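You operate a simulated robot arm through the tools that you are given. There is no shell and no other tool.

Carry out the task below with a simulated robot arm. There is one attempt and no reset: what you move stays moved.

TASK
A relay on the middle yellow board is dead and the display names it. Fit a spare.
Fine: Main switch off first and on again at the end. Spare from the drawer, dead relay in the cream tray, drawer shut. Nothing is pulled or fitted while the main switch is on.

It is judged by the outcome, as a careful person would: the job done as asked, and still so three seconds after it is handed in. It fails if anything else is knocked over, pushed out of place, dropped, spilled or broken.

THE ROBOT
A 6-joint arm with a two-finger parallel gripper, fixed in place. Base frame: the origin is on the floor under the middle of its stand, x ahead of it, y to its left, z up. Lengths are in cm, angles in degrees, forces in N, time in s.
With the tool pointing down near the work surface it reaches from about 36 to 88 cm from the base axis. Its first joint turns from -115.0 to 115.0 degrees. Payload 3.43 kg.
The tool frame sits at the grasp point between the pads (the TCP): z along the fingers, y along the line on which they close. The tips reach 3.4 cm beyond it. The gripper opens to 12.8 cm. The fingers are 2.4 cm wide and 1.2 cm thick; the gripper's body (4.8 by 13 cm) begins 9.6 cm behind the TCP.
Orientation is that of the tool frame in the base frame, as a unit quaternion [w, x, y, z]. With the fingers straight down and closing along the base's y, the tool's x points along the base's -x, its y along +y and its z along -z.

THE INTERFACE
- The arm moves only by the tool move_arm. Its argument "moves" is a list of rows, each an object (a shift or turn left out is 0, a gripper value left out holds the last) with "gripper": the finger opening in cm, from 0 to 12.8; "dp": the shift along the tool's x, y, z in cm, a list of three; "delta_rot": the turn, a rotation vector about the tool's x, y, z in degrees, a list of three. In form: [{"gripper": gripper, "dp": [tx, ty, tz], "delta_rot": [ax, ay, az]}, ...]. A call has 1 to 20 rows; each row shifts and turns the commanded pose from where the row before left it, along the tool's axes as they then stand. Each row takes 0.2 s and may step no farther than 5 cm and 8.6 degrees from the row before; otherwise, or with a gripper value out of range, the whole call is refused. A pose out of reach is approached as far as the arm can. The call stops where the force on the tool passes 40 N (or 10 N more than at its start, if that is more) or the arm is blocked; 0.2 s more then pass. The fingers move at their own pace (about 10.8 cm/s each) and stop on an object; they squeeze with about 24 N. The grip force told is the motor's: it shows also when the fingers shut on nothing. Time passes only in rows, and 0.2 s behind the last, so rows that do not move let the fingers close. It gives the time, the measured TCP pose, the force on the tool (base axes), the opening and the grip force at its end, in the units of the frame above (readings bear some noise), with the torque about the TCP (base axes, N m) and any sound that the robot's microphone picked up.
- Cameras (640 x 400 px; columns grow to the right, rows downward): "scene" is fixed at [40.21, 49.97, 171.13]; the picture's right is [1.00, 0.06, 0.00], its down [0.02, -0.43, -0.90] and it looks along [-0.05, 0.90, -0.43] (base axes); focal length 214 px, centre (320, 200). "wrist" rides on the gripper at [7.6, -1.1, -16] in the tool frame; the picture's right is [0.15, 0.99, 0.00], its down [-0.88, 0.13, -0.46] and it looks along [-0.45, 0.07, 0.89] (tool axes); focal length 234 px, centre (320, 200). There is no depth. A picture from a camera that has moved, and an enlarged one, comes with that camera's place and axes in the base frame and with its lens.
- grab_frame(camera): a new picture of that camera. No time passes.
- lift_body(by): moves the trunk up (or, below 0, down) by that many cm; the arm rides with it, the base frame stays. It gives what a move gives, with no picture.
- enlarge(camera, box): a new picture of the part [left, top, right, bottom] of that camera's present view, enlarged. No time passes.
- sign_off(): hands the job in; it is judged then, once.

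Places have to be worked out from the pictures, the camera data and where the tool is seen. Open the gripper and draw the arm clear of the work before you hand the job in, unless the task says otherwise.

The tools are called by a JSON object that holds its "op" and its "data". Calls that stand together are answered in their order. move_arm: Moves the arm, as the interface text tells. Its arguments: {"type":"object","properties":{"moves":{"type":"array"}},"required":["moves"]} The other tools are called the same way: lift_body (by) moves the trunk up or down; grab_frame (camera) takes a picture; enlarge (camera, box) takes an enlarged picture of a part of a camera's view; sign_off () hands the job in.

At the start:

```text
clock: 0.0
ee_pos: [45.78, 14.8, 145.61]
orientation: [0.0, -0.002, 1.0, 0.0]
wrist_force: [-0.1, -0.1, -0.4]
wrist_torque: [0.0, -0.05, -0.02]
grip_width: 12.8
grip_force: 0.0
trunk travel left (down, up): [-59.2, 19.8]
```

scene: 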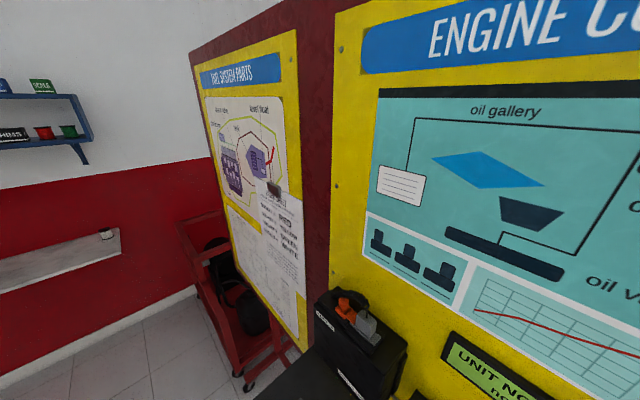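
wrist: 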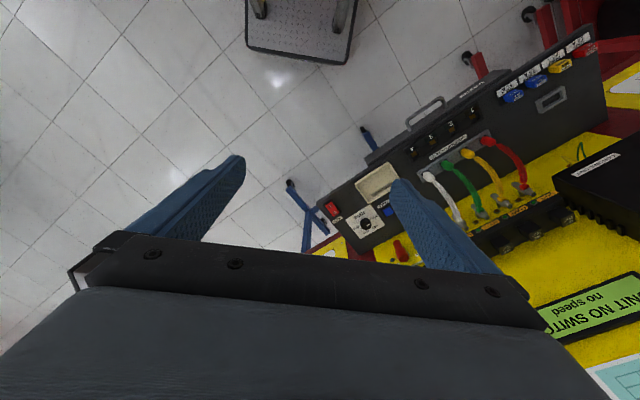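

I'll look more closely at both views first, to find the boards, display, drawer, switch and tray.

{"op": "enlarge", "data": {"camera": "scene", "box": [280, 260, 640, 400]}}

{"op": "enlarge", "data": {"camera": "wrist", "box": [300, 0, 640, 212]}}

{"op": "enlarge", "data": {"camera": "wrist", "box": [300, 188, 640, 400]}}

```text
1.78 times, centred on (460, 330) of scene
camera zoom: at [40.21, 49.97, 171.13], right [1.0, 0.06, 0.0], down [0.02, -0.43, -0.9], along [-0.05, 0.9, -0.43], focal length 381 px, centre (71, -31)
```

zoom: 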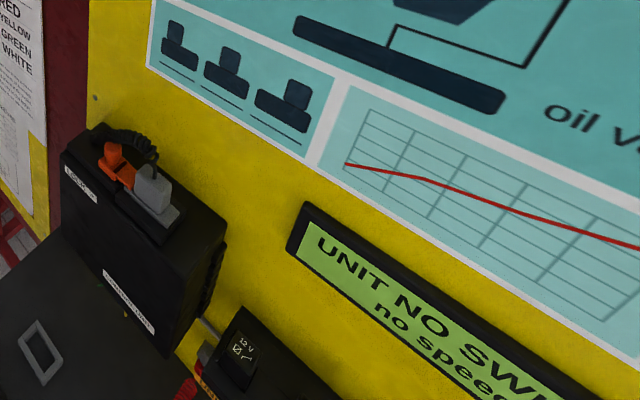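

```text
1.88 times, centred on (470, 106) of wrist
camera zoom: at [38.25, 13.44, 161.47], right [-0.15, 0.99, 0.0], down [0.88, 0.13, 0.46], along [0.45, 0.07, -0.89], focal length 441 px, centre (38, 377)
```

zoom: 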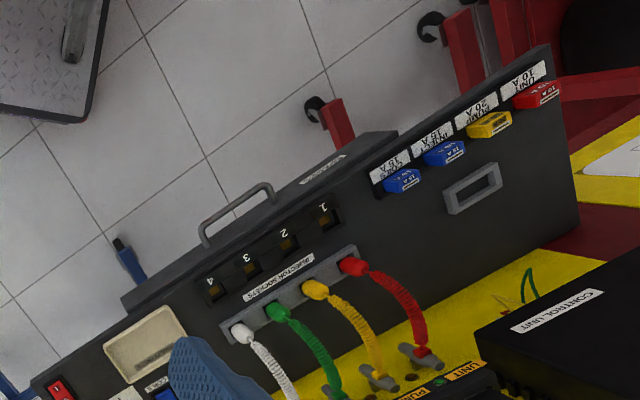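

```text
1.88 times, centred on (470, 294) of wrist
camera zoom: at [38.25, 13.44, 161.47], right [-0.15, 0.99, 0.0], down [0.88, 0.13, 0.46], along [0.45, 0.07, -0.89], focal length 441 px, centre (38, 23)
```

zoom: 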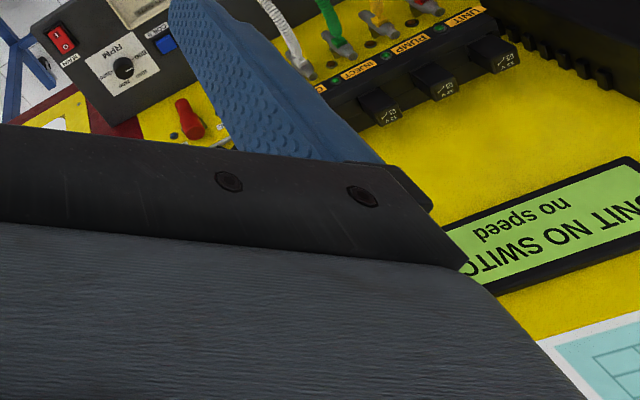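

The display reads "UNIT NO SWITC…", and the board faces diagonally toward the robot. I'll yaw the tool about 50° so the wrist camera looks at the board and console straight on.

{"op": "move_arm", "data": {"moves": [{"delta_rot": [0, 0, -8.4]}, {"delta_rot": [0, 0, -8.4]}, {"delta_rot": [0, 0, -8.4]}, {"delta_rot": [0, 0, -8.4]}, {"delta_rot": [0, 0, -8.4]}, {"delta_rot": [0, 0, -8.4]}]}}

{"op": "grab_frame", "data": {"camera": "wrist"}}

{"op": "grab_frame", "data": {"camera": "scene"}}

```text
clock: 1.4
ee_pos: [45.86, 14.68, 145.56]
orientation: [0.0, -0.427, 0.904, 0.001]
wrist_force: [0.5, -0.2, -0.1]
wrist_torque: [-0.04, 0.01, 0.02]
grip_width: 12.78
grip_force: 0.0
trunk travel left (down, up): [-59.2, 19.8]
```

```text
taken
camera wrist: at [41.89, 8.0, 161.47], right [-0.86, 0.51, 0.0], down [0.46, 0.76, 0.46], along [0.23, 0.39, -0.89], focal length 234 px, centre (320, 200)
```

wrist: 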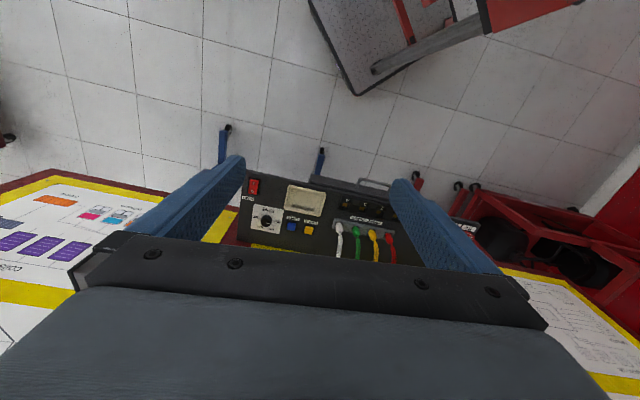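

```text
taken
```

scene: 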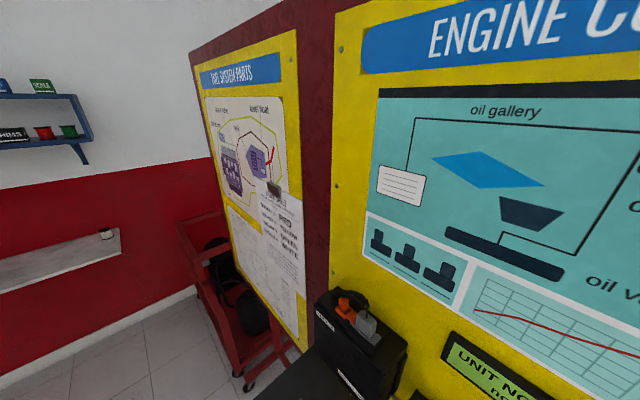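

The console sits about 60 cm in front along (0.5, 0.86). I'll tilt the tool toward the board so the camera looks more horizontally at it.

{"op": "move_arm", "data": {"moves": [{"delta_rot": [0, -8.4, 0]}, {"delta_rot": [0, -8.4, 0]}, {"delta_rot": [0, -8.4, 0]}, {"delta_rot": [0, -8.4, 0]}, {"delta_rot": [0, -8.4, 0]}]}}

{"op": "grab_frame", "data": {"camera": "wrist"}}

```text
clock: 2.6
ee_pos: [46.36, 14.64, 145.78]
orientation: [0.325, -0.398, 0.844, 0.155]
wrist_force: [0.5, -0.9, -0.2]
wrist_torque: [-0.03, -0.01, -0.02]
grip_width: 12.8
grip_force: 0.0
out of reach, approached as far as the arm can: row 5
trunk travel left (down, up): [-59.2, 19.8]
```

```text
taken
camera wrist: at [36.9, 1.31, 152.47], right [-0.83, 0.55, -0.1], down [0.12, 0.35, 0.93], along [0.54, 0.76, -0.36], focal length 234 px, centre (320, 200)
```

wrist: 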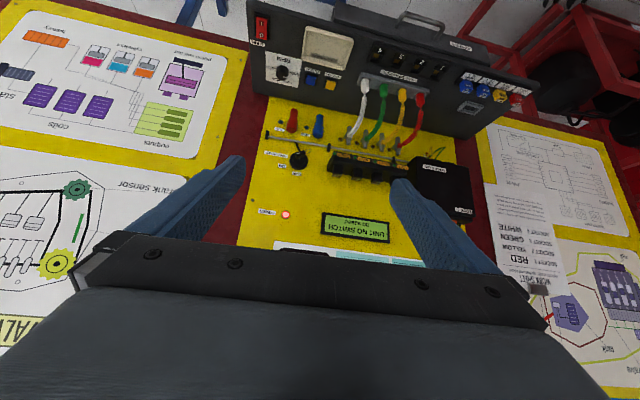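

Now the whole middle board is visible (upside down). I'll zoom in to read the display, relays, switch and console.

{"op": "enlarge", "data": {"camera": "wrist", "box": [240, 90, 400, 190]}}

{"op": "enlarge", "data": {"camera": "wrist", "box": [240, 0, 400, 100]}}

{"op": "enlarge", "data": {"camera": "wrist", "box": [380, 0, 540, 100]}}

{"op": "enlarge", "data": {"camera": "wrist", "box": [320, 120, 480, 220]}}

{"op": "enlarge", "data": {"camera": "wrist", "box": [240, 180, 400, 280]}}

```text
4.00 times, centred on (320, 140) of wrist
camera zoom: at [36.9, 1.31, 152.47], right [-0.83, 0.55, -0.1], down [0.12, 0.35, 0.93], along [0.54, 0.76, -0.36], focal length 937 px, centre (320, 440)
```

zoom: 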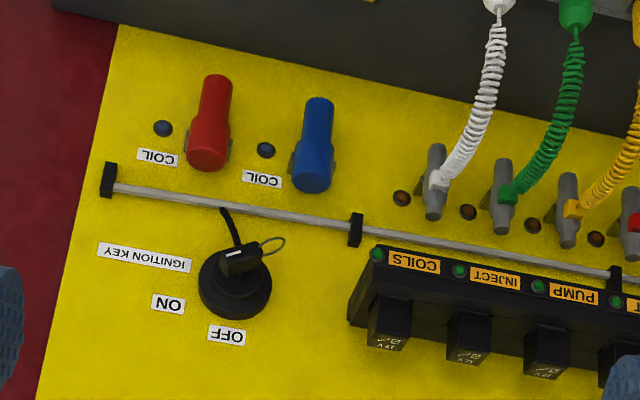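

```text
4.00 times, centred on (320, 50) of wrist
camera zoom: at [36.9, 1.31, 152.47], right [-0.83, 0.55, -0.1], down [0.12, 0.35, 0.93], along [0.54, 0.76, -0.36], focal length 937 px, centre (320, 800)
```

zoom: 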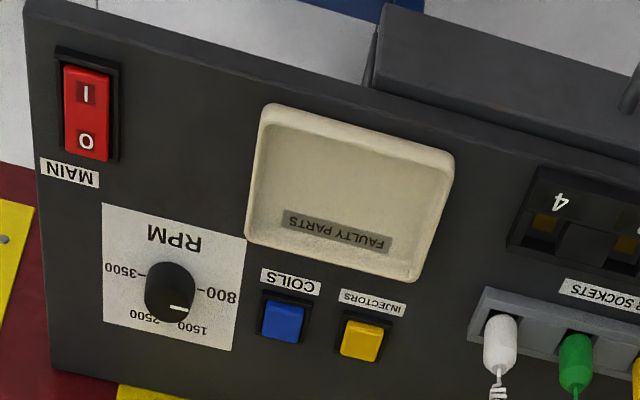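

```text
4.00 times, centred on (460, 50) of wrist
camera zoom: at [36.9, 1.31, 152.47], right [-0.83, 0.55, -0.1], down [0.12, 0.35, 0.93], along [0.54, 0.76, -0.36], focal length 937 px, centre (-240, 800)
```

zoom: 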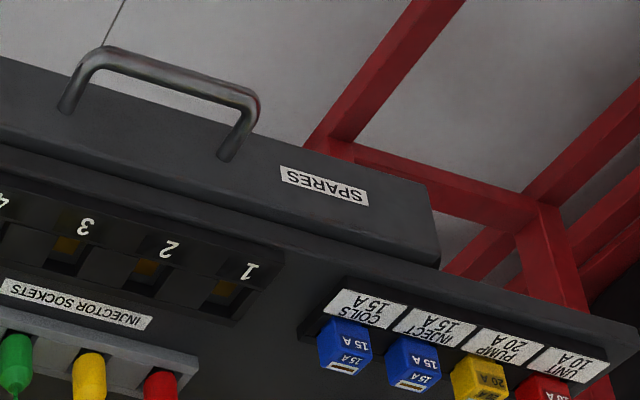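

```text
4.00 times, centred on (400, 170) of wrist
camera zoom: at [36.9, 1.31, 152.47], right [-0.83, 0.55, -0.1], down [0.12, 0.35, 0.93], along [0.54, 0.76, -0.36], focal length 937 px, centre (0, 320)
```

zoom: 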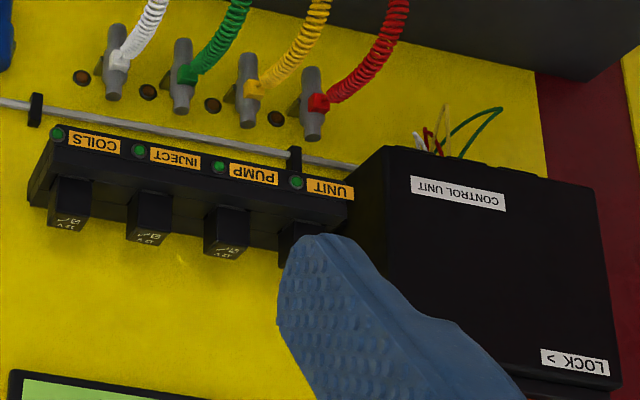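

```text
4.00 times, centred on (320, 230) of wrist
camera zoom: at [36.9, 1.31, 152.47], right [-0.83, 0.55, -0.1], down [0.12, 0.35, 0.93], along [0.54, 0.76, -0.36], focal length 937 px, centre (320, 80)
```

zoom: 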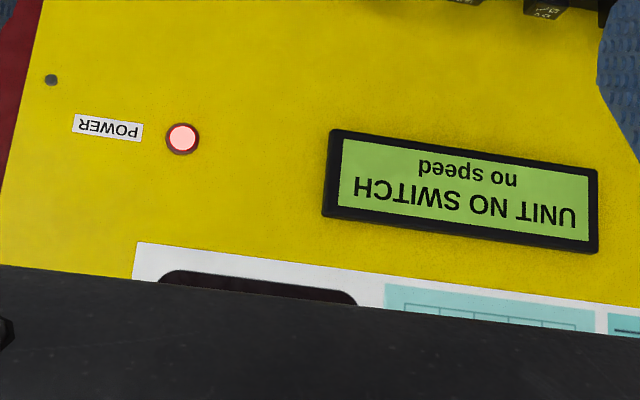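

Display says "UNIT NO SWITCH", so the UNIT relay (next to the control unit) is the dead one. I lower the trunk and reduce the tilt a bit to get a second viewpoint for triangulation; the tool is still ~50 cm in front of the board and well above the console (~z 90–96).

{"op": "move_arm", "data": {"moves": [{"delta_rot": [0, 8.4, 0]}, {"delta_rot": [0, 8.4, 0]}]}}

{"op": "lift_body", "data": {"by": -15}}

{"op": "grab_frame", "data": {"camera": "wrist"}}

```text
clock: 3.2
ee_pos: [46.21, 14.56, 145.76]
orientation: [0.197, -0.417, 0.883, 0.092]
wrist_force: [0.0, 0.0, 0.7]
wrist_torque: [0.03, -0.04, 0.0]
grip_width: 12.8
grip_force: 0.0
trunk travel left (down, up): [-59.2, 19.8]
```

```text
clock: 5.0
ee_pos: [46.29, 14.55, 130.65]
orientation: [0.197, -0.416, 0.883, 0.093]
wrist_force: [-0.6, 1.1, -0.2]
wrist_torque: [0.02, 0.0, -0.01]
grip_width: 12.8
grip_force: 0.0
trunk travel left (down, up): [-44.2, 34.8]
```

```text
taken
camera wrist: at [38.55, 3.36, 141.93], right [-0.85, 0.53, -0.06], down [0.28, 0.55, 0.79], along [0.45, 0.65, -0.61], focal length 234 px, centre (320, 200)
```

wrist: 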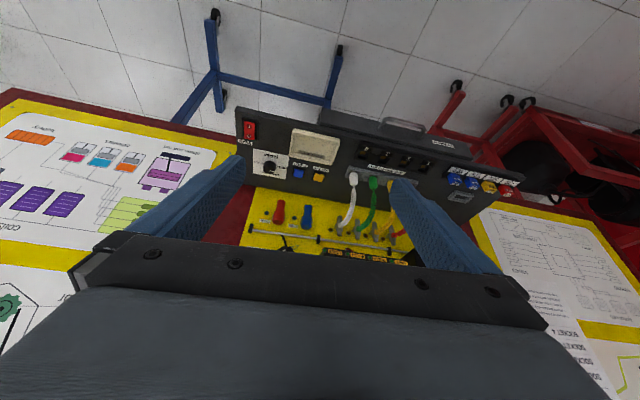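

I'll shift sideways along the board (tool −y) for a wide baseline and look again; space there is free at this height.

{"op": "move_arm", "data": {"moves": [{"dp": [0, -4, 0]}, {"dp": [0, -4, 0]}, {"dp": [0, -4, 0]}, {"dp": [0, -4, 0]}, {"dp": [0, -4, 0]}]}}

{"op": "grab_frame", "data": {"camera": "wrist"}}

{"op": "move_arm", "data": {"moves": [{"dp": [0, 4.5, 0]}, {"dp": [0, 4.5, 0]}, {"dp": [0, 4.5, 0]}, {"dp": [0, 4.5, 0]}, {"dp": [0, 4.5, 0]}, {"dp": [0, 4.5, 0]}, {"dp": [0, 4.5, 0]}, {"dp": [0, 4.5, 0]}]}}

{"op": "grab_frame", "data": {"camera": "wrist"}}

```text
clock: 6.2
ee_pos: [61.5, 1.99, 130.8]
orientation: [0.198, -0.416, 0.882, 0.093]
wrist_force: [-0.1, 0.0, 0.3]
wrist_torque: [-0.07, -0.07, -0.05]
grip_width: 12.79
grip_force: 0.2
trunk travel left (down, up): [-44.2, 34.8]
```

```text
taken
camera wrist: at [53.9, -9.33, 141.91], right [-0.85, 0.53, -0.06], down [0.28, 0.55, 0.79], along [0.45, 0.65, -0.61], focal length 234 px, centre (320, 200)
```

wrist: 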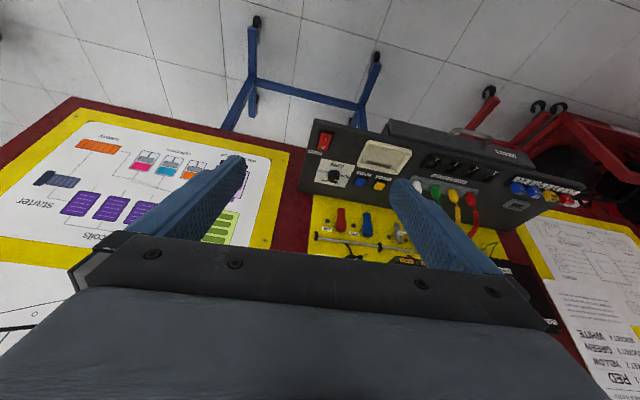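

```text
clock: 8.0
ee_pos: [36.82, 26.62, 132.54]
orientation: [0.196, -0.416, 0.883, 0.093]
wrist_force: [0.6, 0.1, 0.1]
wrist_torque: [0.03, 0.01, 0.04]
grip_width: 12.79
grip_force: 0.1
out of reach, approached as far as the arm can: row 6, 7, 8
trunk travel left (down, up): [-44.2, 34.8]
```

```text
taken
camera wrist: at [28.99, 15.3, 143.82], right [-0.85, 0.53, -0.06], down [0.28, 0.55, 0.79], along [0.45, 0.65, -0.61], focal length 234 px, centre (320, 200)
```

wrist: 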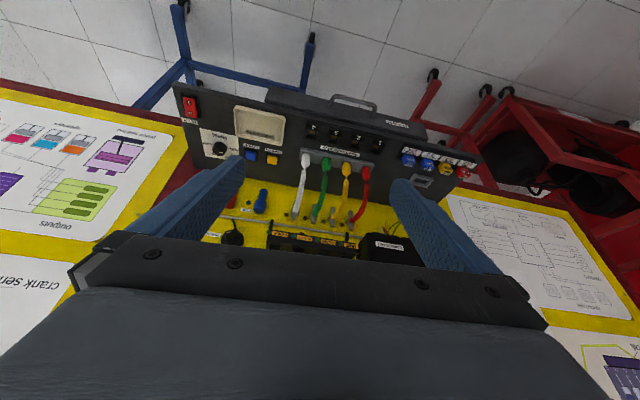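

Views A and B give a good lateral baseline. I'll zoom in at the present position (B) on the main features.

{"op": "enlarge", "data": {"camera": "wrist", "box": [160, 70, 320, 170]}}

{"op": "enlarge", "data": {"camera": "wrist", "box": [320, 80, 480, 180]}}

{"op": "enlarge", "data": {"camera": "wrist", "box": [240, 170, 400, 270]}}

{"op": "enlarge", "data": {"camera": "scene", "box": [320, 300, 480, 400]}}

```text
4.00 times, centred on (240, 120) of wrist
camera zoom: at [28.99, 15.3, 143.82], right [-0.85, 0.53, -0.06], down [0.28, 0.55, 0.79], along [0.45, 0.65, -0.61], focal length 937 px, centre (640, 520)
```

zoom: 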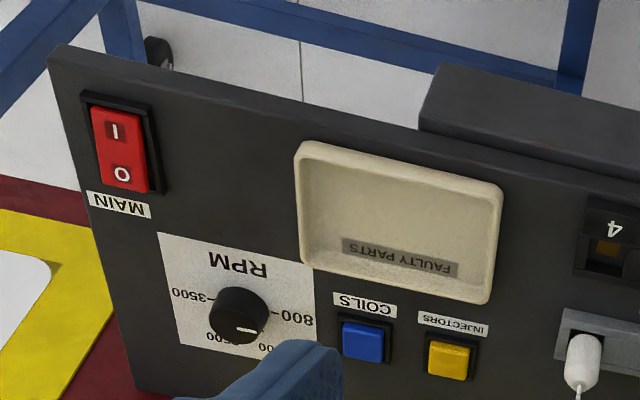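

```text
4.00 times, centred on (400, 130) of wrist
camera zoom: at [28.99, 15.3, 143.82], right [-0.85, 0.53, -0.06], down [0.28, 0.55, 0.79], along [0.45, 0.65, -0.61], focal length 937 px, centre (0, 480)
```

zoom: 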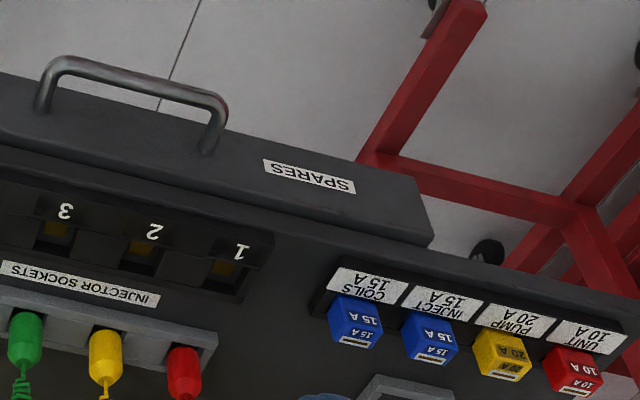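

```text
4.00 times, centred on (320, 220) of wrist
camera zoom: at [28.99, 15.3, 143.82], right [-0.85, 0.53, -0.06], down [0.28, 0.55, 0.79], along [0.45, 0.65, -0.61], focal length 937 px, centre (320, 120)
```

zoom: 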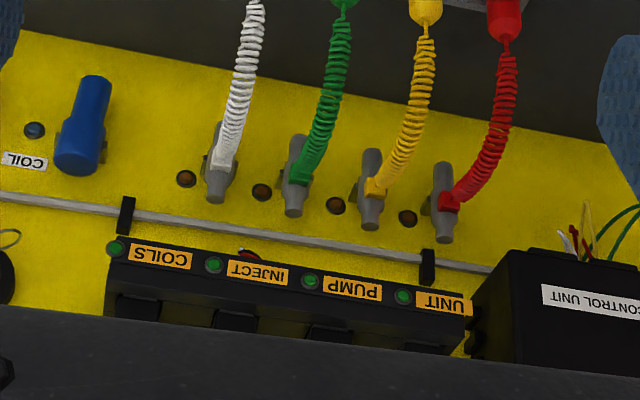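

```text
4.00 times, centred on (400, 350) of scene
camera zoom: at [40.21, 49.97, 171.13], right [1.0, 0.06, 0.0], down [0.02, -0.43, -0.9], along [-0.05, 0.9, -0.43], focal length 858 px, centre (0, -400)
```

zoom: 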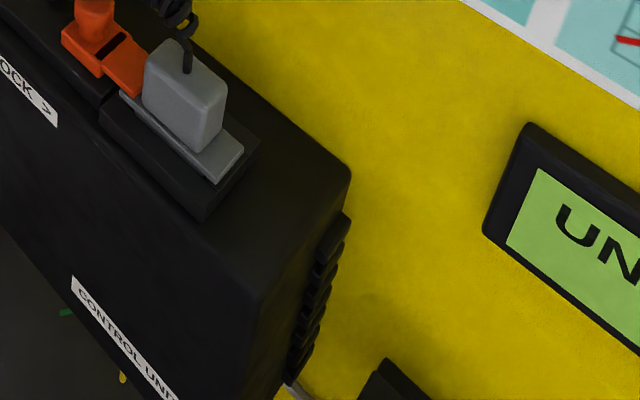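

I return to the right-hand viewpoint to zoom in on the same features for triangulation.

{"op": "move_arm", "data": {"moves": [{"dp": [0, -4.5, 0]}, {"dp": [0, -4.5, 0]}, {"dp": [0, -4.5, 0]}, {"dp": [0, -4.5, 0]}, {"dp": [0, -4.5, 0]}, {"dp": [0, -4.5, 0]}, {"dp": [0, -4.5, 0]}, {"dp": [0, -4.5, 0]}]}}

{"op": "enlarge", "data": {"camera": "wrist", "box": [290, 110, 450, 210]}}

{"op": "enlarge", "data": {"camera": "wrist", "box": [430, 100, 590, 200]}}

{"op": "enlarge", "data": {"camera": "wrist", "box": [360, 180, 520, 280]}}

```text
clock: 9.8
ee_pos: [64.47, 3.58, 132.69]
orientation: [0.198, -0.416, 0.882, 0.094]
wrist_force: [-0.4, 0.1, 0.2]
wrist_torque: [-0.1, -0.08, -0.04]
grip_width: 12.81
grip_force: 0.0
trunk travel left (down, up): [-44.2, 34.8]
```

```text
4.00 times, centred on (370, 160) of wrist
camera zoom: at [56.68, -7.67, 143.84], right [-0.85, 0.53, -0.06], down [0.28, 0.55, 0.79], along [0.45, 0.65, -0.61], focal length 937 px, centre (120, 360)
```

zoom: 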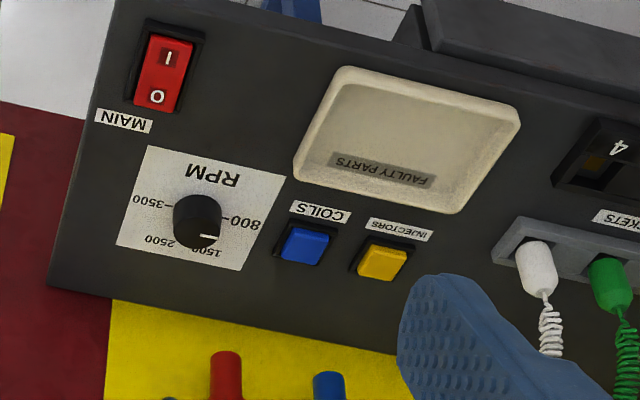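

```text
4.00 times, centred on (510, 150) of wrist
camera zoom: at [56.68, -7.67, 143.84], right [-0.85, 0.53, -0.06], down [0.28, 0.55, 0.79], along [0.45, 0.65, -0.61], focal length 937 px, centre (-440, 400)
```

zoom: 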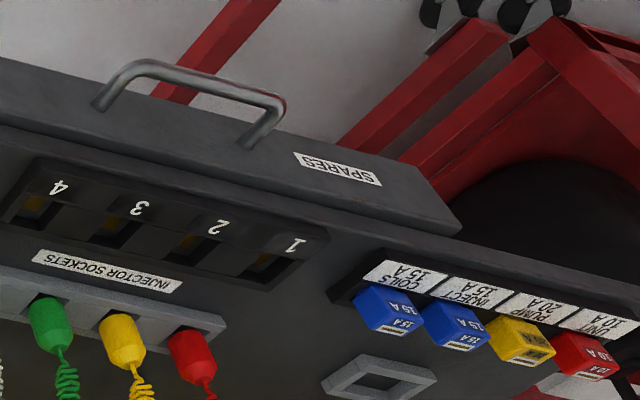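

```text
4.00 times, centred on (440, 230) of wrist
camera zoom: at [56.68, -7.67, 143.84], right [-0.85, 0.53, -0.06], down [0.28, 0.55, 0.79], along [0.45, 0.65, -0.61], focal length 937 px, centre (-160, 80)
```

zoom: 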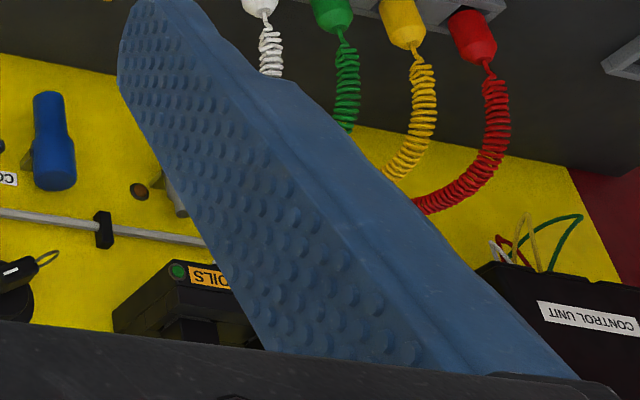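

Triangulation: the console top is horizontal at z≈91 and the board faces along (0.707,0.707), with MAIN at (76.6,23.6,91), tray centred near (64.9,36.5,91), and drawer handle bar near (41.4,46.2,84). I'll move in front of the relays for a clear view, staying ~30 cm from the board.

{"op": "move_arm", "data": {"moves": [{"delta_rot": [2.34, 0, 4.98]}, {"dp": [-1.34, 4.42, -0.11]}, {"dp": [-1.34, 4.42, -0.11]}, {"dp": [-1.34, 4.42, -0.11]}, {"dp": [-1.34, 4.42, -0.11]}, {"dp": [-1.34, 4.42, -0.11]}, {"dp": [-1.34, 4.42, -0.11]}, {"dp": [-1.34, 4.42, -0.11]}, {"dp": [-1.34, 4.42, -0.11]}, {"dp": [-1.34, 4.42, -0.11]}, {"dp": [-1.34, 4.42, -0.11]}, {"dp": [-1.34, 4.42, -0.11]}, {"dp": [-1.34, 4.42, -0.11]}]}}

{"op": "grab_frame", "data": {"camera": "wrist"}}

{"op": "grab_frame", "data": {"camera": "scene"}}

```text
clock: 12.6
ee_pos: [37.44, 51.67, 138.98]
orientation: [0.201, -0.373, 0.902, 0.084]
wrist_force: [0.3, -0.6, 0.6]
wrist_torque: [0.09, 0.03, 0.02]
grip_width: 12.8
grip_force: 0.0
out of reach, approached as far as the arm can: row 13
trunk travel left (down, up): [-44.2, 34.8]
```

```text
taken
camera wrist: at [28.62, 41.15, 150.19], right [-0.79, 0.61, -0.06], down [0.34, 0.52, 0.79], along [0.51, 0.6, -0.61], focal length 234 px, centre (320, 200)
```

wrist: 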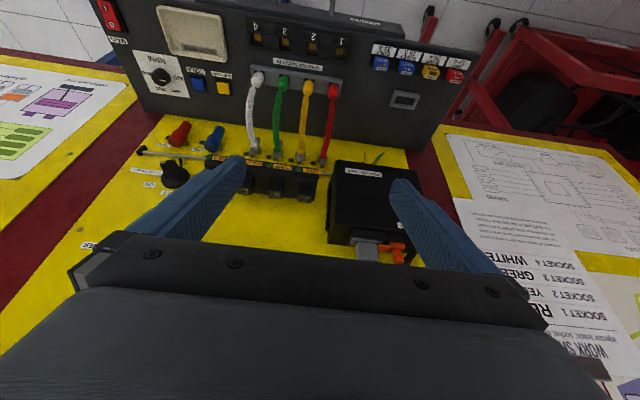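

```text
taken
```

scene: 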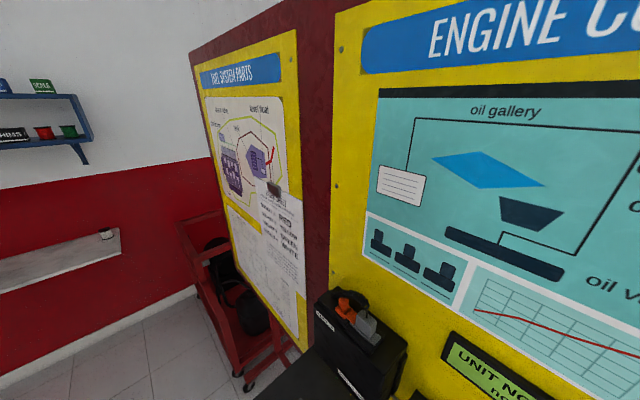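

Good view; zooming into the relay block now.

{"op": "enlarge", "data": {"camera": "wrist", "box": [230, 140, 350, 215]}}

{"op": "enlarge", "data": {"camera": "wrist", "box": [310, 150, 430, 225]}}

```text
5.33 times, centred on (290, 178) of wrist
camera zoom: at [28.62, 41.15, 150.19], right [-0.79, 0.61, -0.06], down [0.34, 0.52, 0.79], along [0.51, 0.6, -0.61], focal length 1249 px, centre (480, 320)
```

zoom: 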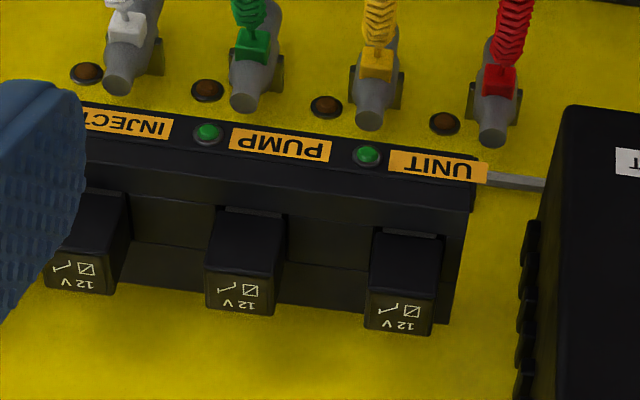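

```text
5.33 times, centred on (370, 188) of wrist
camera zoom: at [28.62, 41.15, 150.19], right [-0.79, 0.61, -0.06], down [0.34, 0.52, 0.79], along [0.51, 0.6, -0.61], focal length 1249 px, centre (53, 267)
```

zoom: 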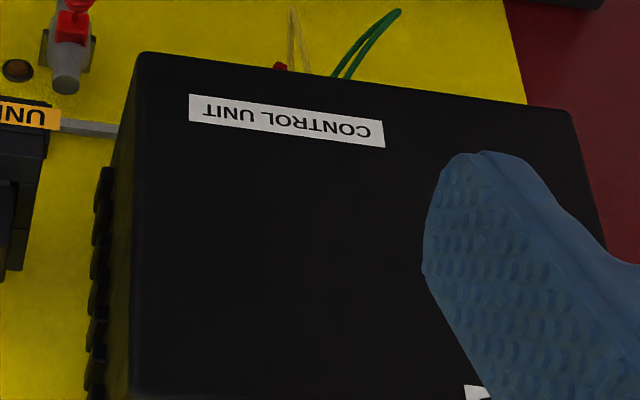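

I want to confirm which way the relays stick out; the scene camera sees the UNIT relay from above, so I'll zoom there.

{"op": "enlarge", "data": {"camera": "scene", "box": [380, 350, 460, 400]}}

{"op": "enlarge", "data": {"camera": "scene", "box": [300, 340, 400, 400]}}

```text
8.00 times, centred on (420, 375) of scene
camera zoom: at [40.21, 49.97, 171.13], right [1.0, 0.06, 0.0], down [0.02, -0.43, -0.9], along [-0.05, 0.9, -0.43], focal length 1716 px, centre (-480, -1200)
```

zoom: 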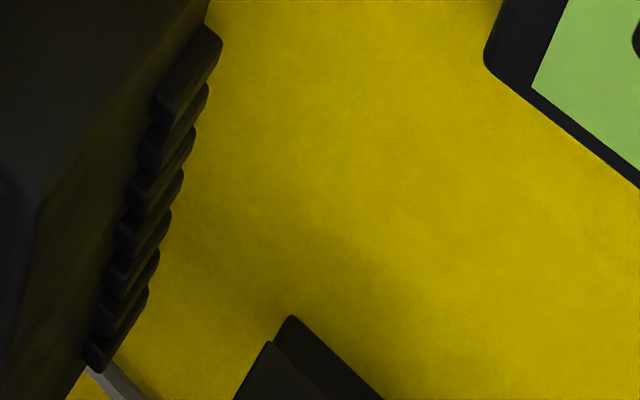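

```text
6.40 times, centred on (350, 370) of scene
camera zoom: at [40.21, 49.97, 171.13], right [1.0, 0.06, 0.0], down [0.02, -0.43, -0.9], along [-0.05, 0.9, -0.43], focal length 1373 px, centre (128, -888)
```

zoom: 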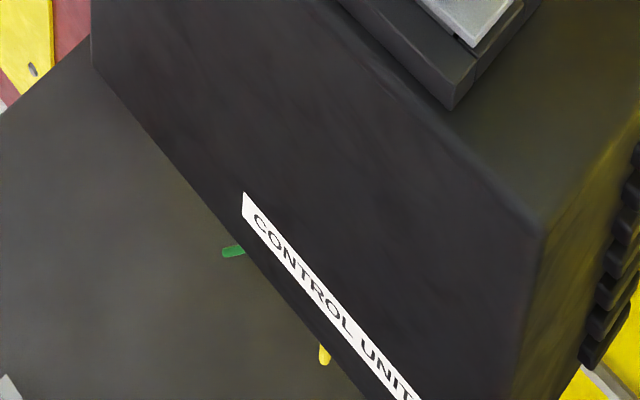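

Zooming with a wide, thin box at the bottom edge extends the view below the frame; I'll use that to see the relays from above.

{"op": "enlarge", "data": {"camera": "scene", "box": [380, 396, 500, 400]}}

{"op": "enlarge", "data": {"camera": "scene", "box": [240, 398, 640, 400]}}

```text
5.33 times, centred on (440, 398) of scene
camera zoom: at [40.21, 49.97, 171.13], right [1.0, 0.06, 0.0], down [0.02, -0.43, -0.9], along [-0.05, 0.9, -0.43], focal length 1144 px, centre (-320, -856)
```

zoom: 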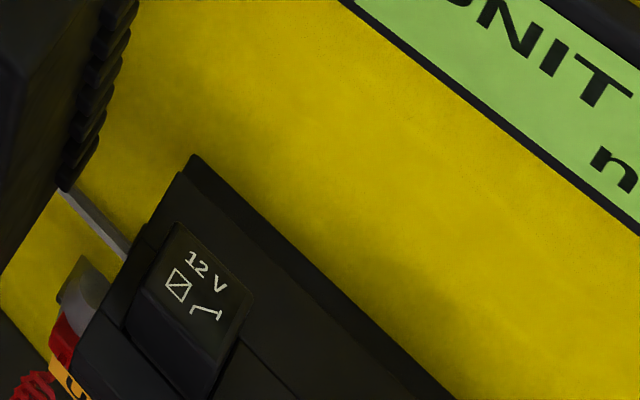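

```text
1.60 times, centred on (440, 399) of scene
camera zoom: at [40.21, 49.97, 171.13], right [1.0, 0.06, 0.0], down [0.02, -0.43, -0.9], along [-0.05, 0.9, -0.43], focal length 343 px, centre (128, -118)
```

zoom: 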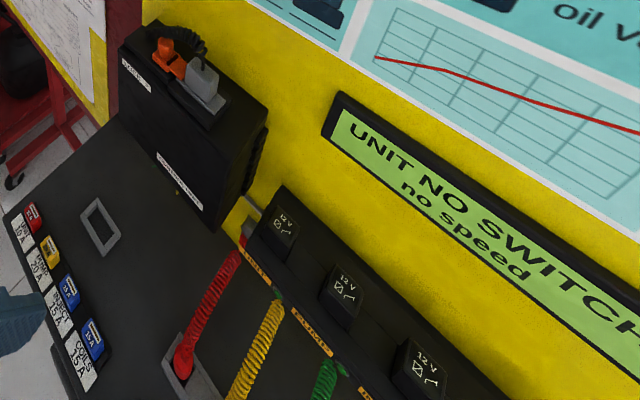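

Triangulating scene and wrist views: the relays stand upright, with the UNIT relay's top at about (56.7, 69.3, 119.4), ~2.6 cm square; the rocker's "O" end is at about (77.6, 24.6, 91.7) and stands proud (now ON). First the main switch: I straighten the tool, close the fingers and travel above the switch at a safe height.

{"op": "move_arm", "data": {"moves": [{"delta_rot": [0, 8.4, 0], "gripper": 0}, {"delta_rot": [0, 8.4, 0]}, {"delta_rot": [0, 8.4, 0]}, {"dp": [-0.9, -4.76, 0]}, {"dp": [-0.9, -4.76, 0]}, {"dp": [-0.9, -4.76, 0]}, {"dp": [-0.9, -4.76, 0]}, {"dp": [-0.9, -4.76, 0]}, {"dp": [-0.9, -4.76, 0]}, {"dp": [-0.9, -4.76, 0]}, {"dp": [-0.9, -4.76, 0]}, {"dp": [-0.9, -4.76, 0]}, {"dp": [-0.9, -4.76, 0]}]}}

{"op": "lift_body", "data": {"by": -25}}

{"op": "grab_frame", "data": {"camera": "wrist"}}

```text
clock: 15.3
ee_pos: [70.68, 17.42, 121.52]
orientation: [0.001, -0.383, 0.924, 0.001]
wrist_force: [-0.3, 0.6, 0.0]
wrist_torque: [-0.07, -0.06, 0.01]
grip_width: 0.0
grip_force: 23.5
out of reach, approached as far as the arm can: row 1, 2, 3, 6, 7, 8, 9, 10, 11, 12, 13
trunk travel left (down, up): [-44.2, 34.8]
```

```text
clock: 17.9
ee_pos: [70.71, 17.43, 96.42]
orientation: [0.0, -0.383, 0.924, 0.001]
wrist_force: [0.5, -0.3, -0.2]
wrist_torque: [0.02, -0.02, -0.03]
grip_width: 0.0
grip_force: 24.4
trunk travel left (down, up): [-19.2, 59.8]
```

```text
taken
camera wrist: at [66.18, 11.27, 112.37], right [-0.8, 0.6, 0.0], down [0.53, 0.71, 0.46], along [0.27, 0.37, -0.89], focal length 234 px, centre (320, 200)
```

wrist: 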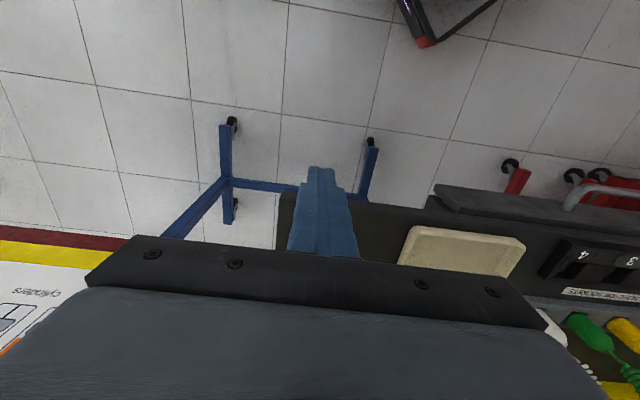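

The arm was at its upward limit, so the tool came lower than commanded; tips are at z≈93 just in front of the console, nothing touched. I'll raise the trunk by 20 cm to give the arm more reach, then move above the switch.

{"op": "lift_body", "data": {"by": 20}}

{"op": "move_arm", "data": {"moves": [{"dp": [-2, 0, 1], "gripper": 0}, {"dp": [-3, 0, 1]}, {"dp": [-3, 0, 1]}]}}

{"op": "grab_frame", "data": {"camera": "wrist"}}

```text
clock: 20.1
ee_pos: [70.77, 17.51, 116.43]
orientation: [0.0, -0.382, 0.924, 0.001]
wrist_force: [0.7, -0.6, -0.5]
wrist_torque: [0.0, 0.0, -0.01]
grip_width: 0.0
grip_force: 24.4
trunk travel left (down, up): [-39.2, 39.8]
```

```text
clock: 20.9
ee_pos: [74.61, 22.44, 112.46]
orientation: [0.0, -0.382, 0.924, 0.002]
wrist_force: [-0.5, -0.4, 0.2]
wrist_torque: [-0.02, 0.0, 0.03]
grip_width: 0.0
grip_force: 24.3
out of reach, approached as far as the arm can: row 2, 3
trunk travel left (down, up): [-39.2, 39.8]
```

```text
taken
camera wrist: at [70.17, 16.31, 128.36], right [-0.8, 0.6, 0.0], down [0.53, 0.71, 0.46], along [0.27, 0.37, -0.89], focal length 234 px, centre (320, 200)
```

wrist: 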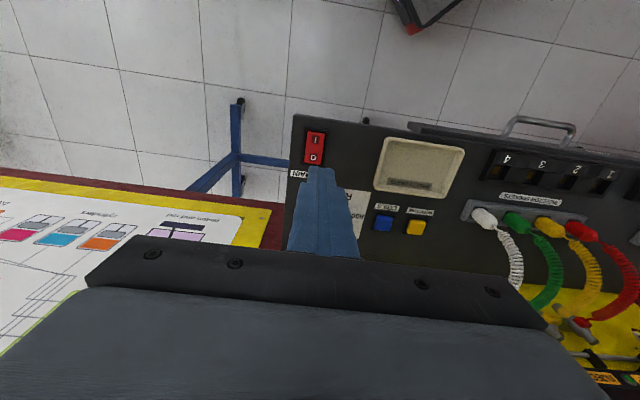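

The O label projects to (77.5, 24.6), agreeing with the earlier estimate. I extend over it while descending to keep tips ~5 cm above.

{"op": "move_arm", "data": {"moves": [{"dp": [-0.6, -0.3, 4.0]}, {"dp": [-1.0, -0.3, 4.0]}, {"dp": [-1.0, 0, 3.0]}, {"dp": [-1.0, 0, 1.5]}]}}

{"op": "enlarge", "data": {"camera": "wrist", "box": [240, 100, 400, 200]}}

```text
clock: 21.9
ee_pos: [77.69, 24.76, 99.8]
orientation: [0.0, -0.382, 0.924, 0.001]
wrist_force: [0.2, 0.0, -0.2]
wrist_torque: [-0.02, -0.01, -0.01]
grip_width: 0.0
grip_force: 24.3
trunk travel left (down, up): [-39.2, 39.8]
```

```text
4.00 times, centred on (320, 150) of wrist
camera zoom: at [73.15, 18.53, 115.76], right [-0.8, 0.6, 0.0], down [0.53, 0.71, 0.46], along [0.27, 0.37, -0.89], focal length 937 px, centre (320, 400)
```

zoom: 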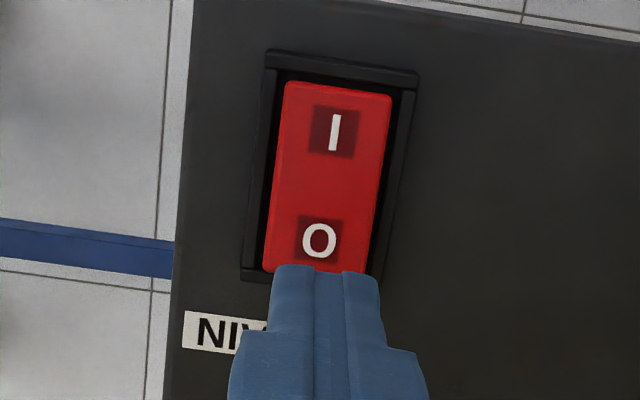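

The O end is right under the tips at (77.6, 24.6). Descending to press it, in small steps near contact (~TCP z 95).

{"op": "move_arm", "data": {"moves": [{"dp": [0, 0, 2]}, {"dp": [0, 0, 1.5]}, {"dp": [0, 0, 0.4]}, {"dp": [0, 0, 0.4]}, {"dp": [0, 0, 0.4]}]}}

{"op": "enlarge", "data": {"camera": "wrist", "box": [240, 100, 400, 200]}}

```text
clock: 23.1
ee_pos: [77.68, 24.65, 95.18]
orientation: [-0.001, -0.383, 0.924, 0.0]
wrist_force: [0.9, 0.6, -1.2]
wrist_torque: [0.01, -0.02, 0.02]
grip_width: 0.0
grip_force: 24.3
trunk travel left (down, up): [-39.2, 39.8]
```

```text
4.00 times, centred on (320, 150) of wrist
camera zoom: at [73.16, 18.52, 111.1], right [-0.8, 0.6, 0.0], down [0.53, 0.71, 0.46], along [0.27, 0.37, -0.89], focal length 937 px, centre (320, 400)
```

zoom: 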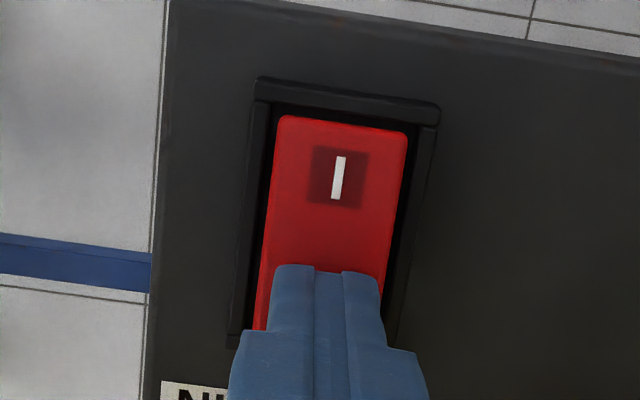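

No contact yet (force ~1 N), tips near z≈91.8. Continuing down in small steps.

{"op": "move_arm", "data": {"moves": [{"dp": [0, 0, 0.3]}, {"dp": [0, 0, 0.3]}, {"dp": [0, 0, 0.3]}]}}

{"op": "enlarge", "data": {"camera": "wrist", "box": [240, 100, 400, 200]}}

```text
clock: 23.9
ee_pos: [77.61, 24.74, 94.61]
orientation: [0.004, -0.382, 0.924, 0.0]
wrist_force: [8.6, 3.6, 34.8]
wrist_torque: [-0.12, 0.0, 0.41]
grip_width: 0.0
grip_force: 24.2
trunk travel left (down, up): [-39.2, 39.8]
```

```text
4.00 times, centred on (320, 150) of wrist
camera zoom: at [73.01, 18.5, 110.66], right [-0.8, 0.6, 0.0], down [0.53, 0.71, 0.46], along [0.28, 0.37, -0.89], focal length 937 px, centre (320, 400)
```

zoom: 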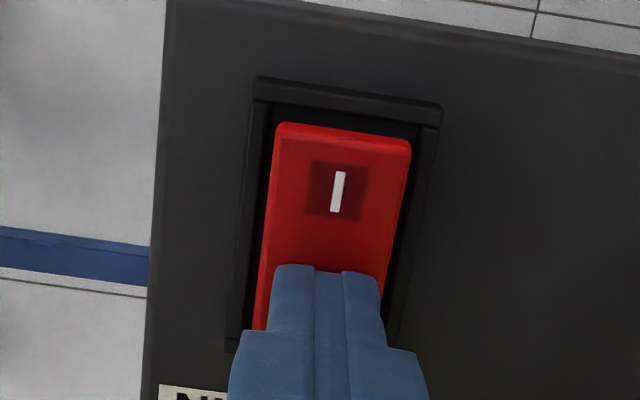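

The "I" end has risen, and 35 N registered. I lift off and check whether it stays switched and the display goes dark.

{"op": "move_arm", "data": {"moves": [{"dp": [0, 0, -1]}, {"dp": [0, 0, -3]}, {"dp": [0, 0, -3]}]}}

{"op": "enlarge", "data": {"camera": "wrist", "box": [240, 100, 400, 200]}}

{"op": "enlarge", "data": {"camera": "scene", "box": [240, 398, 640, 400]}}

```text
clock: 24.7
ee_pos: [77.71, 24.68, 101.25]
orientation: [-0.001, -0.382, 0.924, 0.001]
wrist_force: [-0.4, 0.0, 0.2]
wrist_torque: [-0.03, 0.01, -0.02]
grip_width: 0.0
grip_force: 24.2
trunk travel left (down, up): [-39.2, 39.8]
```

```text
4.00 times, centred on (320, 150) of wrist
camera zoom: at [73.2, 18.51, 117.18], right [-0.8, 0.6, 0.0], down [0.53, 0.71, 0.46], along [0.27, 0.37, -0.89], focal length 937 px, centre (320, 400)
```

zoom: 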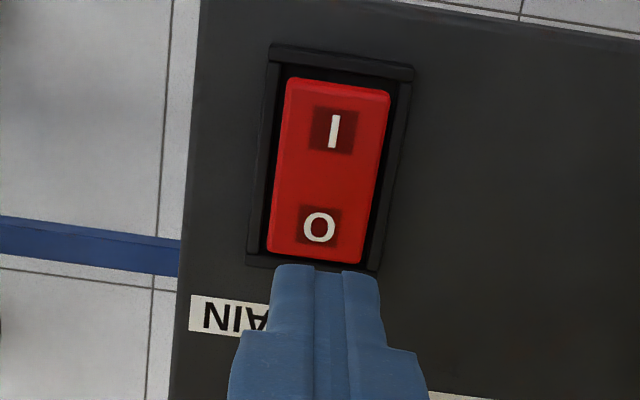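

```text
1.60 times, centred on (440, 399) of scene
camera zoom: at [40.21, 49.97, 171.13], right [1.0, 0.06, 0.0], down [0.02, -0.43, -0.9], along [-0.05, 0.9, -0.43], focal length 343 px, centre (128, -118)
```

zoom: 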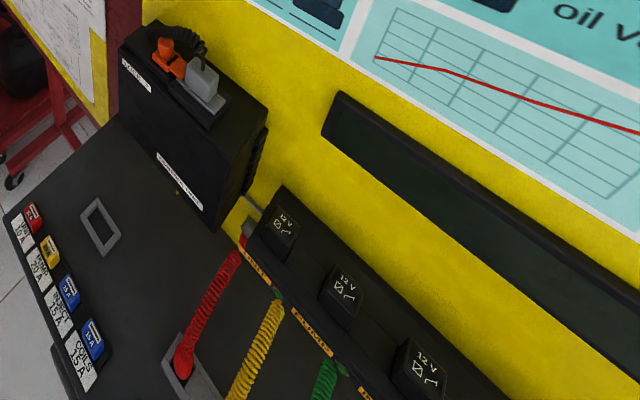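

Main is off: rocker tilted to O and display dark. Next, the dead UNIT relay: I raise the trunk 34 cm and travel along the board to hover in front of the relays with fingers opened to 5 cm.

{"op": "lift_body", "data": {"by": 34}}

{"op": "move_arm", "data": {"moves": [{"dp": [-0.5, 4.64, 0], "gripper": 5}, {"dp": [-0.5, 4.64, 0]}, {"dp": [-0.5, 4.64, 0]}, {"dp": [-0.5, 4.64, 0]}, {"dp": [-0.5, 4.64, 0]}, {"dp": [-0.5, 4.64, 0]}, {"dp": [-0.5, 4.64, 0]}, {"dp": [-0.5, 4.64, 0]}, {"dp": [-0.5, 4.64, 0]}, {"dp": [-0.5, 4.64, 0]}]}}

{"op": "grab_frame", "data": {"camera": "wrist"}}

{"op": "enlarge", "data": {"camera": "scene", "box": [240, 398, 640, 400]}}

```text
clock: 28.0
ee_pos: [72.13, 24.81, 135.12]
orientation: [0.0, -0.383, 0.924, 0.0]
wrist_force: [-0.3, 0.3, -0.2]
wrist_torque: [0.0, 0.02, 0.03]
grip_width: 0.0
grip_force: 24.2
trunk travel left (down, up): [-73.2, 5.8]
```

```text
clock: 30.2
ee_pos: [42.95, 60.96, 135.31]
orientation: [0.001, -0.383, 0.924, 0.001]
wrist_force: [0.1, -0.6, 0.3]
wrist_torque: [0.05, 0.01, -0.05]
grip_width: 5.01
grip_force: 0.1
trunk travel left (down, up): [-73.2, 5.8]
```

```text
taken
camera wrist: at [38.41, 54.78, 151.25], right [-0.8, 0.6, 0.0], down [0.53, 0.71, 0.46], along [0.27, 0.37, -0.89], focal length 234 px, centre (320, 200)
```

wrist: 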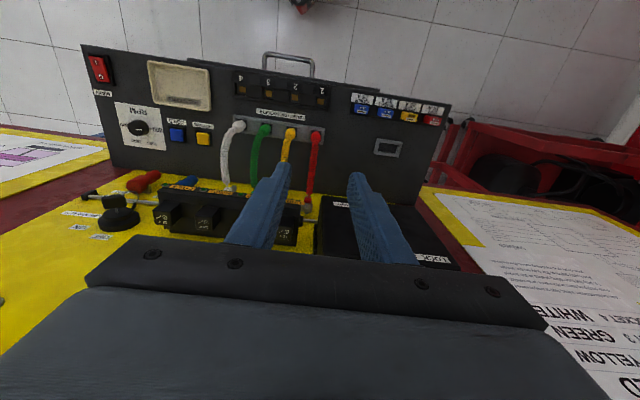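

```text
1.60 times, centred on (440, 399) of scene
camera zoom: at [40.21, 49.97, 171.13], right [1.0, 0.06, 0.0], down [0.02, -0.43, -0.9], along [-0.05, 0.9, -0.43], focal length 343 px, centre (128, -118)
```

zoom: 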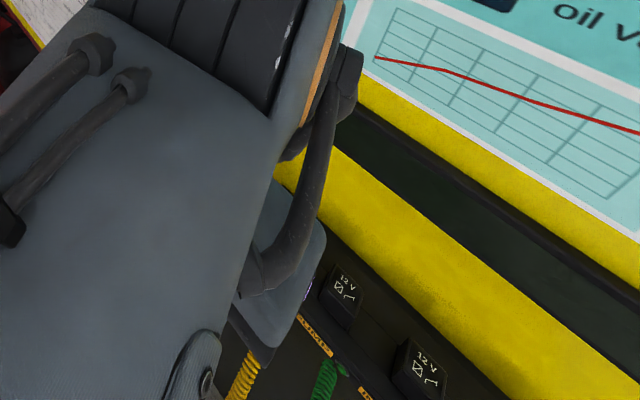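

The tool ended ~4 cm too far left; I shift it right by 3.8 cm to centre the UNIT relay between the fingers, and forward 4 cm, then look closely.

{"op": "move_arm", "data": {"moves": [{"dp": [-1.0, -3.8, 0], "gripper": 6}, {"dp": [-3.0, 0, 0]}]}}

{"op": "grab_frame", "data": {"camera": "wrist"}}

{"op": "enlarge", "data": {"camera": "wrist", "box": [240, 150, 400, 250]}}

```text
clock: 30.8
ee_pos: [47.39, 59.67, 134.68]
orientation: [0.002, -0.382, 0.924, 0.001]
wrist_force: [0.3, -1.1, 1.9]
wrist_torque: [0.14, 0.03, -0.01]
grip_width: 6.03
grip_force: 0.1
out of reach, approached as far as the arm can: row 2
trunk travel left (down, up): [-73.2, 5.8]
```

```text
taken
camera wrist: at [42.87, 53.43, 150.6], right [-0.8, 0.6, 0.0], down [0.53, 0.71, 0.46], along [0.27, 0.37, -0.89], focal length 234 px, centre (320, 200)
```

wrist: 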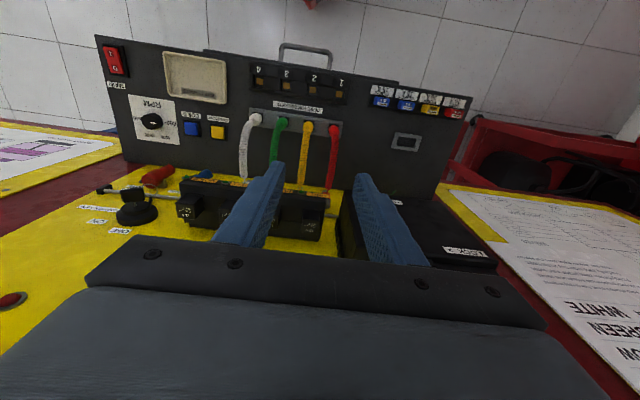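

```text
4.00 times, centred on (320, 200) of wrist
camera zoom: at [42.87, 53.43, 150.6], right [-0.8, 0.6, 0.0], down [0.53, 0.71, 0.46], along [0.27, 0.37, -0.89], focal length 937 px, centre (320, 200)
```

zoom: 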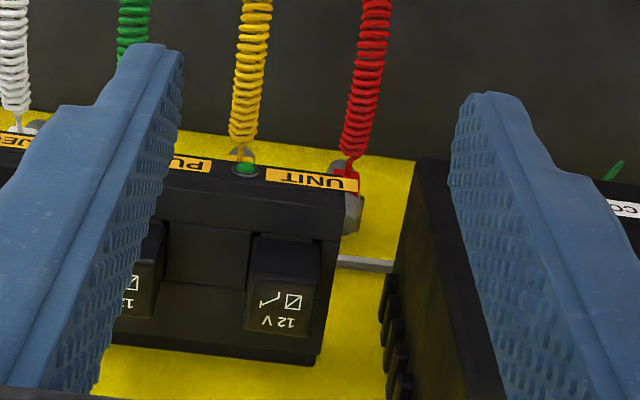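

The wrist view shows the UNIT relay standing in an open notch, with clear space on each side. I lower to TCP z≈125 here (in front of the block) where the arm should reach further, then test moving forward.

{"op": "move_arm", "data": {"moves": [{"dp": [0, 0, 4]}, {"dp": [0, 0, 4]}, {"dp": [0, 0, 1.7]}, {"dp": [-2, 0, 0]}, {"dp": [-2, 0, 0]}]}}

{"op": "grab_frame", "data": {"camera": "wrist"}}

```text
clock: 32.0
ee_pos: [50.07, 62.71, 124.85]
orientation: [0.0, -0.383, 0.924, 0.002]
wrist_force: [-0.6, -0.7, -0.1]
wrist_torque: [0.03, -0.06, 0.02]
grip_width: 5.99
grip_force: 0.2
trunk travel left (down, up): [-73.2, 5.8]
```

```text
taken
camera wrist: at [45.66, 56.5, 140.76], right [-0.8, 0.6, 0.0], down [0.53, 0.71, 0.46], along [0.27, 0.37, -0.89], focal length 234 px, centre (320, 200)
```

wrist: 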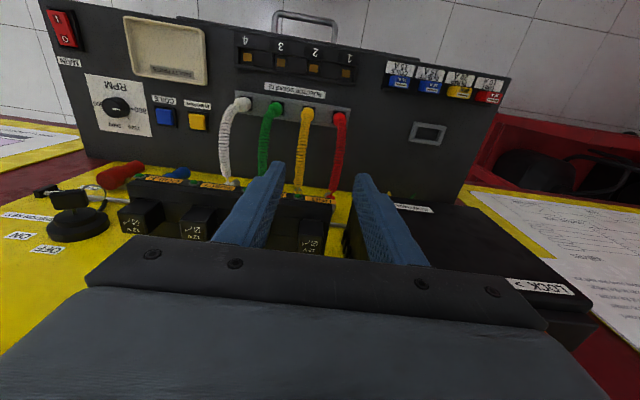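

Reach is fine at this height (r≈80, not flagged). Continuing forward toward the relay with 2 cm steps, tips staying above its top (120.6+).

{"op": "move_arm", "data": {"moves": [{"dp": [-2, 0, 0]}, {"dp": [-2, 0, 0]}, {"dp": [-1, 0, 0]}]}}

{"op": "enlarge", "data": {"camera": "wrist", "box": [240, 150, 400, 250]}}

```text
clock: 32.8
ee_pos: [50.91, 62.8, 123.77]
orientation: [0.001, -0.383, 0.924, 0.002]
wrist_force: [-1.0, -0.1, -0.3]
wrist_torque: [-0.01, 0.0, -0.03]
grip_width: 5.98
grip_force: 0.1
out of reach, approached as far as the arm can: row 1, 2, 3
trunk travel left (down, up): [-73.2, 5.8]
```

```text
4.00 times, centred on (320, 200) of wrist
camera zoom: at [46.39, 56.68, 139.64], right [-0.8, 0.6, 0.0], down [0.53, 0.71, 0.46], along [0.27, 0.37, -0.89], focal length 937 px, centre (320, 200)
```

zoom: 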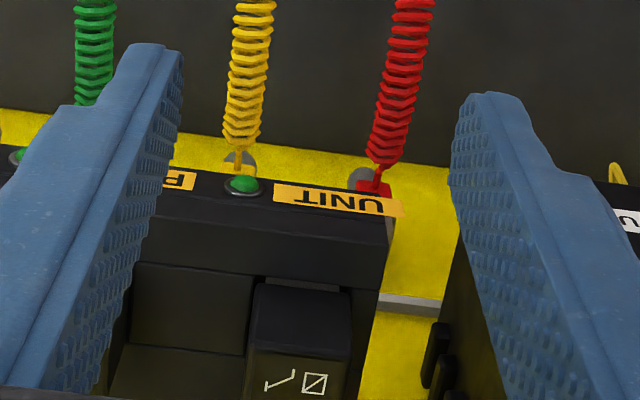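

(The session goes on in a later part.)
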